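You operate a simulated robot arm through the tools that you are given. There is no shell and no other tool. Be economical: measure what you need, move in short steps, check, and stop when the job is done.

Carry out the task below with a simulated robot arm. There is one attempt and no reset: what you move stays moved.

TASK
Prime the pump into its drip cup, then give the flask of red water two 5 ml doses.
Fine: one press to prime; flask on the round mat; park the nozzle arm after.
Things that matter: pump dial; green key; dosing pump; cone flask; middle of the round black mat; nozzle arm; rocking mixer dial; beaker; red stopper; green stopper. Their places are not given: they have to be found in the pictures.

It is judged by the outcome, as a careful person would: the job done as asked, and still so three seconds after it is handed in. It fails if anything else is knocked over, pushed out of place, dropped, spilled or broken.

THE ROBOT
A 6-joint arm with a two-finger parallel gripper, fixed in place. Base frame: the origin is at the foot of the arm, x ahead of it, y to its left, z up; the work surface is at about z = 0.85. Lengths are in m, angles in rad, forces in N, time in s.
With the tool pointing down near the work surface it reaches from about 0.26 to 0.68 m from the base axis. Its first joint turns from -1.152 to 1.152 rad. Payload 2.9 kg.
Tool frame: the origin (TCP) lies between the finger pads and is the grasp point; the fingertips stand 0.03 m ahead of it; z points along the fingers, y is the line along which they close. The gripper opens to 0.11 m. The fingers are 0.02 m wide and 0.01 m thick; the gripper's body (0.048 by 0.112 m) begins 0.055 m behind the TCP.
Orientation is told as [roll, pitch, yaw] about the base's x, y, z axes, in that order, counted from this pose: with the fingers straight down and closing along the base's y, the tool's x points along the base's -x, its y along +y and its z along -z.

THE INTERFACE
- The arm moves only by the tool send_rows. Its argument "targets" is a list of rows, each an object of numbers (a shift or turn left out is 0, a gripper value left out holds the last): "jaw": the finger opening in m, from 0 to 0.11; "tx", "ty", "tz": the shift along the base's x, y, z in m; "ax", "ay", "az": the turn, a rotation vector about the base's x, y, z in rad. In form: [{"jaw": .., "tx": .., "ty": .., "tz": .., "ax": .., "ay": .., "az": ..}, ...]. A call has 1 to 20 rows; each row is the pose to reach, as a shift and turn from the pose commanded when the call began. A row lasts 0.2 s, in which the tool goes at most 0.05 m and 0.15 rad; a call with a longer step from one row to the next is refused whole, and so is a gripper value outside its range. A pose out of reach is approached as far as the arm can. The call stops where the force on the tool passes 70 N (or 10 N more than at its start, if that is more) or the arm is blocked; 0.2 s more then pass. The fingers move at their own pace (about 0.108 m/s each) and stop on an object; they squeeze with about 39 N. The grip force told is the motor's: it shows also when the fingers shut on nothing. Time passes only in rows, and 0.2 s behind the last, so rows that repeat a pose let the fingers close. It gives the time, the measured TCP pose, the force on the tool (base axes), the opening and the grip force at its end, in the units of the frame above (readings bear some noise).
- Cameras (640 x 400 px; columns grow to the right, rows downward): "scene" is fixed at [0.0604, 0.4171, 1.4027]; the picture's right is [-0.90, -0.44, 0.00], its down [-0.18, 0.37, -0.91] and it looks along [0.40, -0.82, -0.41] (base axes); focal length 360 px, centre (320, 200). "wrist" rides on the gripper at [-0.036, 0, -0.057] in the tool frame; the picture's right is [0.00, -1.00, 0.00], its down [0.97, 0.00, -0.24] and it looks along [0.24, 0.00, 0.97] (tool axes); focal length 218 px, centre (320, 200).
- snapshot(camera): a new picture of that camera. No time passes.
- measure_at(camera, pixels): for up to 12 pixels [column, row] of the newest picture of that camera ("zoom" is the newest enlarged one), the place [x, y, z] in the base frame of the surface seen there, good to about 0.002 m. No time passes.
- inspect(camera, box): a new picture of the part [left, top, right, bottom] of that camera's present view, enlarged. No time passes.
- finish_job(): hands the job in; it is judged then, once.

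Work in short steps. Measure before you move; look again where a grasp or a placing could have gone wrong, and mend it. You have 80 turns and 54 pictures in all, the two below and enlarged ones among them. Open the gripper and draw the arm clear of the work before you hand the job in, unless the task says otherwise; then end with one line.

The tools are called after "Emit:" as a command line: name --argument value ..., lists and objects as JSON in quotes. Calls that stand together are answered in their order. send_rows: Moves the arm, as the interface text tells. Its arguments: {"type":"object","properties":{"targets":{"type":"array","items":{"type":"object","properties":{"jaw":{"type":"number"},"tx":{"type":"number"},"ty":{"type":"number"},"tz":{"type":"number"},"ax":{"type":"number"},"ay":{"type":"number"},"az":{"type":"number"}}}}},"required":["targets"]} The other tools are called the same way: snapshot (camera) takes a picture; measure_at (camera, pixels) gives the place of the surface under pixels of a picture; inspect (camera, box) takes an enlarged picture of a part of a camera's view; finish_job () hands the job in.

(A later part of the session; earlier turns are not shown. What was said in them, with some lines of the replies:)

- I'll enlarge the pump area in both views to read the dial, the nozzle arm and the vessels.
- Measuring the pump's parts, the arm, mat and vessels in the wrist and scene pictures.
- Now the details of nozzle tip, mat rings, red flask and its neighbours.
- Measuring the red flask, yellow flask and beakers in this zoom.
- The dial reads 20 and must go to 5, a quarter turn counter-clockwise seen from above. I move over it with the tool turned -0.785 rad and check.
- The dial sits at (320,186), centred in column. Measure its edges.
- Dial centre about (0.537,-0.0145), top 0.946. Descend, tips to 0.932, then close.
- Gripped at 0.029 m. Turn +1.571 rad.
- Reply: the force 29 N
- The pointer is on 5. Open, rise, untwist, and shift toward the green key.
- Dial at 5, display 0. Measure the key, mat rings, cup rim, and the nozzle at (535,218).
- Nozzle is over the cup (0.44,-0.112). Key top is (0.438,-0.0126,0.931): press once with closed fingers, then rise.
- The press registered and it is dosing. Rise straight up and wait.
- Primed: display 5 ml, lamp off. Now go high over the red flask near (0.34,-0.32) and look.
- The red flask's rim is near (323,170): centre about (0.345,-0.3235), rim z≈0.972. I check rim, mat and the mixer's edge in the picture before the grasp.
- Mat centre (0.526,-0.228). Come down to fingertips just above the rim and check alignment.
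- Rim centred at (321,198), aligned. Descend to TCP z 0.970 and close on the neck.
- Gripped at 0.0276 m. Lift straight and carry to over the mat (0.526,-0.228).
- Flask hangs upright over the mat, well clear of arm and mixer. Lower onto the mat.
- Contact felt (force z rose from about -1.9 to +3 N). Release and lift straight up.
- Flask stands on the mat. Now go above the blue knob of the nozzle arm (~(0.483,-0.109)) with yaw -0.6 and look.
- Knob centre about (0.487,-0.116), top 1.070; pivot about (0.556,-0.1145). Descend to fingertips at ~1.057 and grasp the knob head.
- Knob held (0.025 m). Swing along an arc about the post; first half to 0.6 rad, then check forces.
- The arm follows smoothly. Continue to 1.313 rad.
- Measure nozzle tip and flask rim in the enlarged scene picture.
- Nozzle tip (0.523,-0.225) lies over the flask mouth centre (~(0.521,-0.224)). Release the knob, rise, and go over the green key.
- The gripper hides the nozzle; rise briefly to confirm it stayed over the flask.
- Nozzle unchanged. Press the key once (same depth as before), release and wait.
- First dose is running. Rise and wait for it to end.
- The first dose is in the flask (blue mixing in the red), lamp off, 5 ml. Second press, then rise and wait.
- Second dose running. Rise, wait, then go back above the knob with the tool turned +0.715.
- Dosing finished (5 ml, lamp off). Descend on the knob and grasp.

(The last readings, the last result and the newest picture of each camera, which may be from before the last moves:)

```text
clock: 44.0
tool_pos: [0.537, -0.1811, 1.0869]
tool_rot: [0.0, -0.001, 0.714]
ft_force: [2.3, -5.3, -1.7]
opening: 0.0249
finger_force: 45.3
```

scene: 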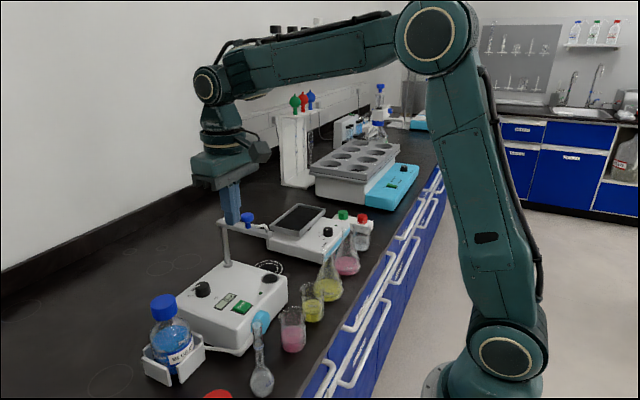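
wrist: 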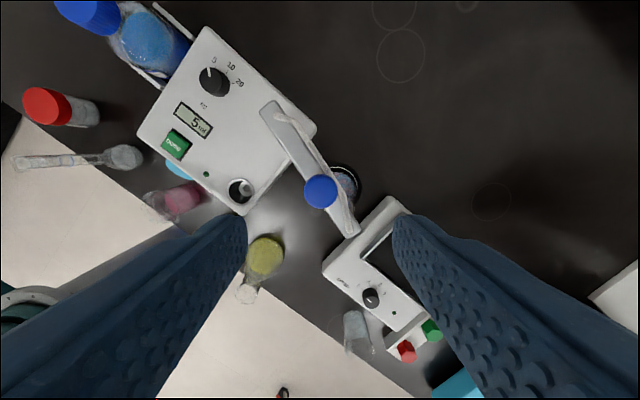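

Held. Swing back along the arc to over the drip cup.

Emit:
send_rows --targets '[{"tx": -0.0081, "ty": 0.003, "az": -0.126}, {"tx": -0.0154, "ty": 0.0068, "az": -0.246}, {"tx": -0.0223, "ty": 0.0115, "az": -0.366}, {"tx": -0.0285, "ty": 0.017, "az": -0.486}, {"tx": -0.034, "ty": 0.0232, "az": -0.606}, {"tx": -0.0387, "ty": 0.0299, "az": -0.726}, {"tx": -0.0426, "ty": 0.0372, "az": -0.846}, {"tx": -0.0456, "ty": 0.045, "az": -0.966}, {"tx": -0.0477, "ty": 0.053, "az": -1.086}, {"tx": -0.0487, "ty": 0.0612, "az": -1.206}, {"tx": -0.0489, "ty": 0.0665, "az": -1.276}, {"tx": -0.0489, "ty": 0.0665, "az": -1.276}]'

Emit:
inspect --camera "scene" --box '[190, 180, 330, 290]'

```text
clock: 46.6
tool_pos: [0.4869, -0.1148, 1.0866]
tool_rot: [0.0, 0.0, -0.566]
ft_force: [-6.5, -13.6, 2.8]
opening: 0.0251
finger_force: 45.0
```

```text
3.64 times, centred on (260, 235) of scene
```

zoom: 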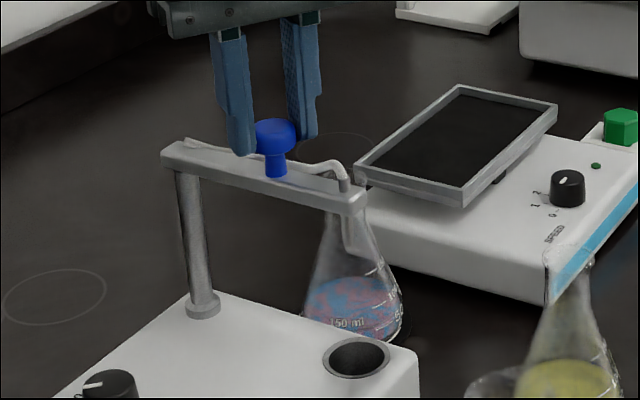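

The arm is back in its original position over the cup. Release, rise, and draw clear.

Emit:
send_rows --targets '[{"jaw": 0.06}, {"jaw": 0.06}, {"jaw": 0.06}, {"tz": 0.03}, {"tz": 0.07, "az": 0.12}, {"tz": 0.11, "az": 0.24}, {"tx": -0.01, "ty": 0.03, "tz": 0.13, "az": 0.36}, {"tx": -0.03, "ty": 0.07, "tz": 0.14, "az": 0.48}, {"tx": -0.05, "ty": 0.11, "tz": 0.15, "az": 0.566}, {"tx": -0.07, "ty": 0.15, "tz": 0.15, "az": 0.566}, {"tx": -0.07, "ty": 0.15, "tz": 0.15, "az": 0.566}]'

Emit:
snapshot --camera "scene"

Emit:
snapshot --camera "wrist"

Emit:
inspect --camera "scene" --box '[190, 180, 330, 290]'

Emit:
measure_at --camera "zoom" --pixels '[[347, 240], [275, 130], [358, 350], [330, 358], [382, 362]]'

```text
clock: 49.0
tool_pos: [0.4174, 0.0361, 1.2398]
tool_rot: [0.0, 0.001, 0.004]
ft_force: [0.4, -0.2, 0.0]
opening: 0.0599
finger_force: 0.1
```

```text
13 pictures are left
```

scene: 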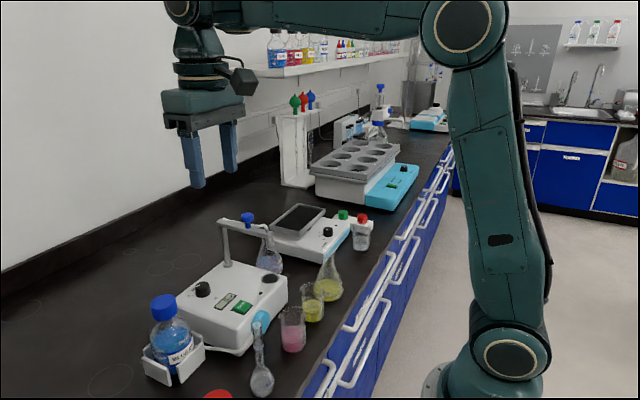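

```text
12 pictures are left
```

wrist: 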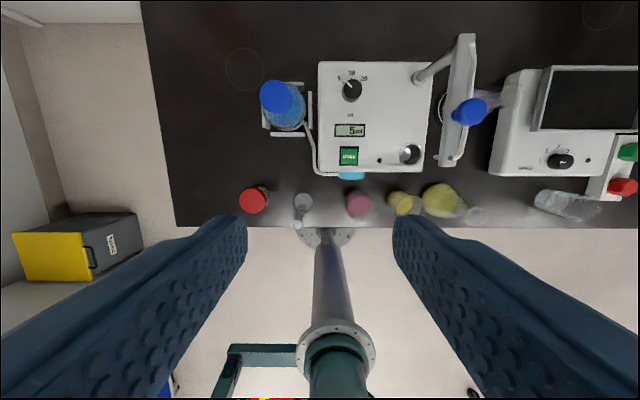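

```text
3.64 times, centred on (260, 235) of scene
```

zoom: 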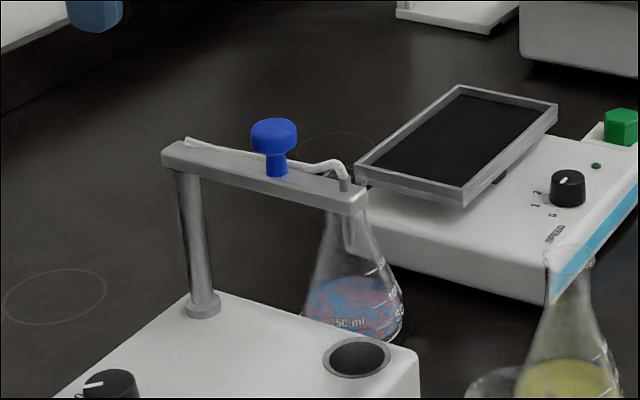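

```text
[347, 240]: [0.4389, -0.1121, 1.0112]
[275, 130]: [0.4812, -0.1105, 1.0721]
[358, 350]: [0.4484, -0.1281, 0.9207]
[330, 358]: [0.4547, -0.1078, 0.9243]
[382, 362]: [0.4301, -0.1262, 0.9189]
```

Everything checks out: the nozzle is parked over the cup at (0.439,-0.112), and the dosed flask stands on the mat. The arm is clear with the gripper open.

Emit:
finish_job

```text
The job is handed in.
```

The pump was primed once into its drip cup at 5 ml, the red-water flask on the round mat got two 5 ml doses, and the nozzle arm is parked back over the cup, with nothing else seen disturbed.
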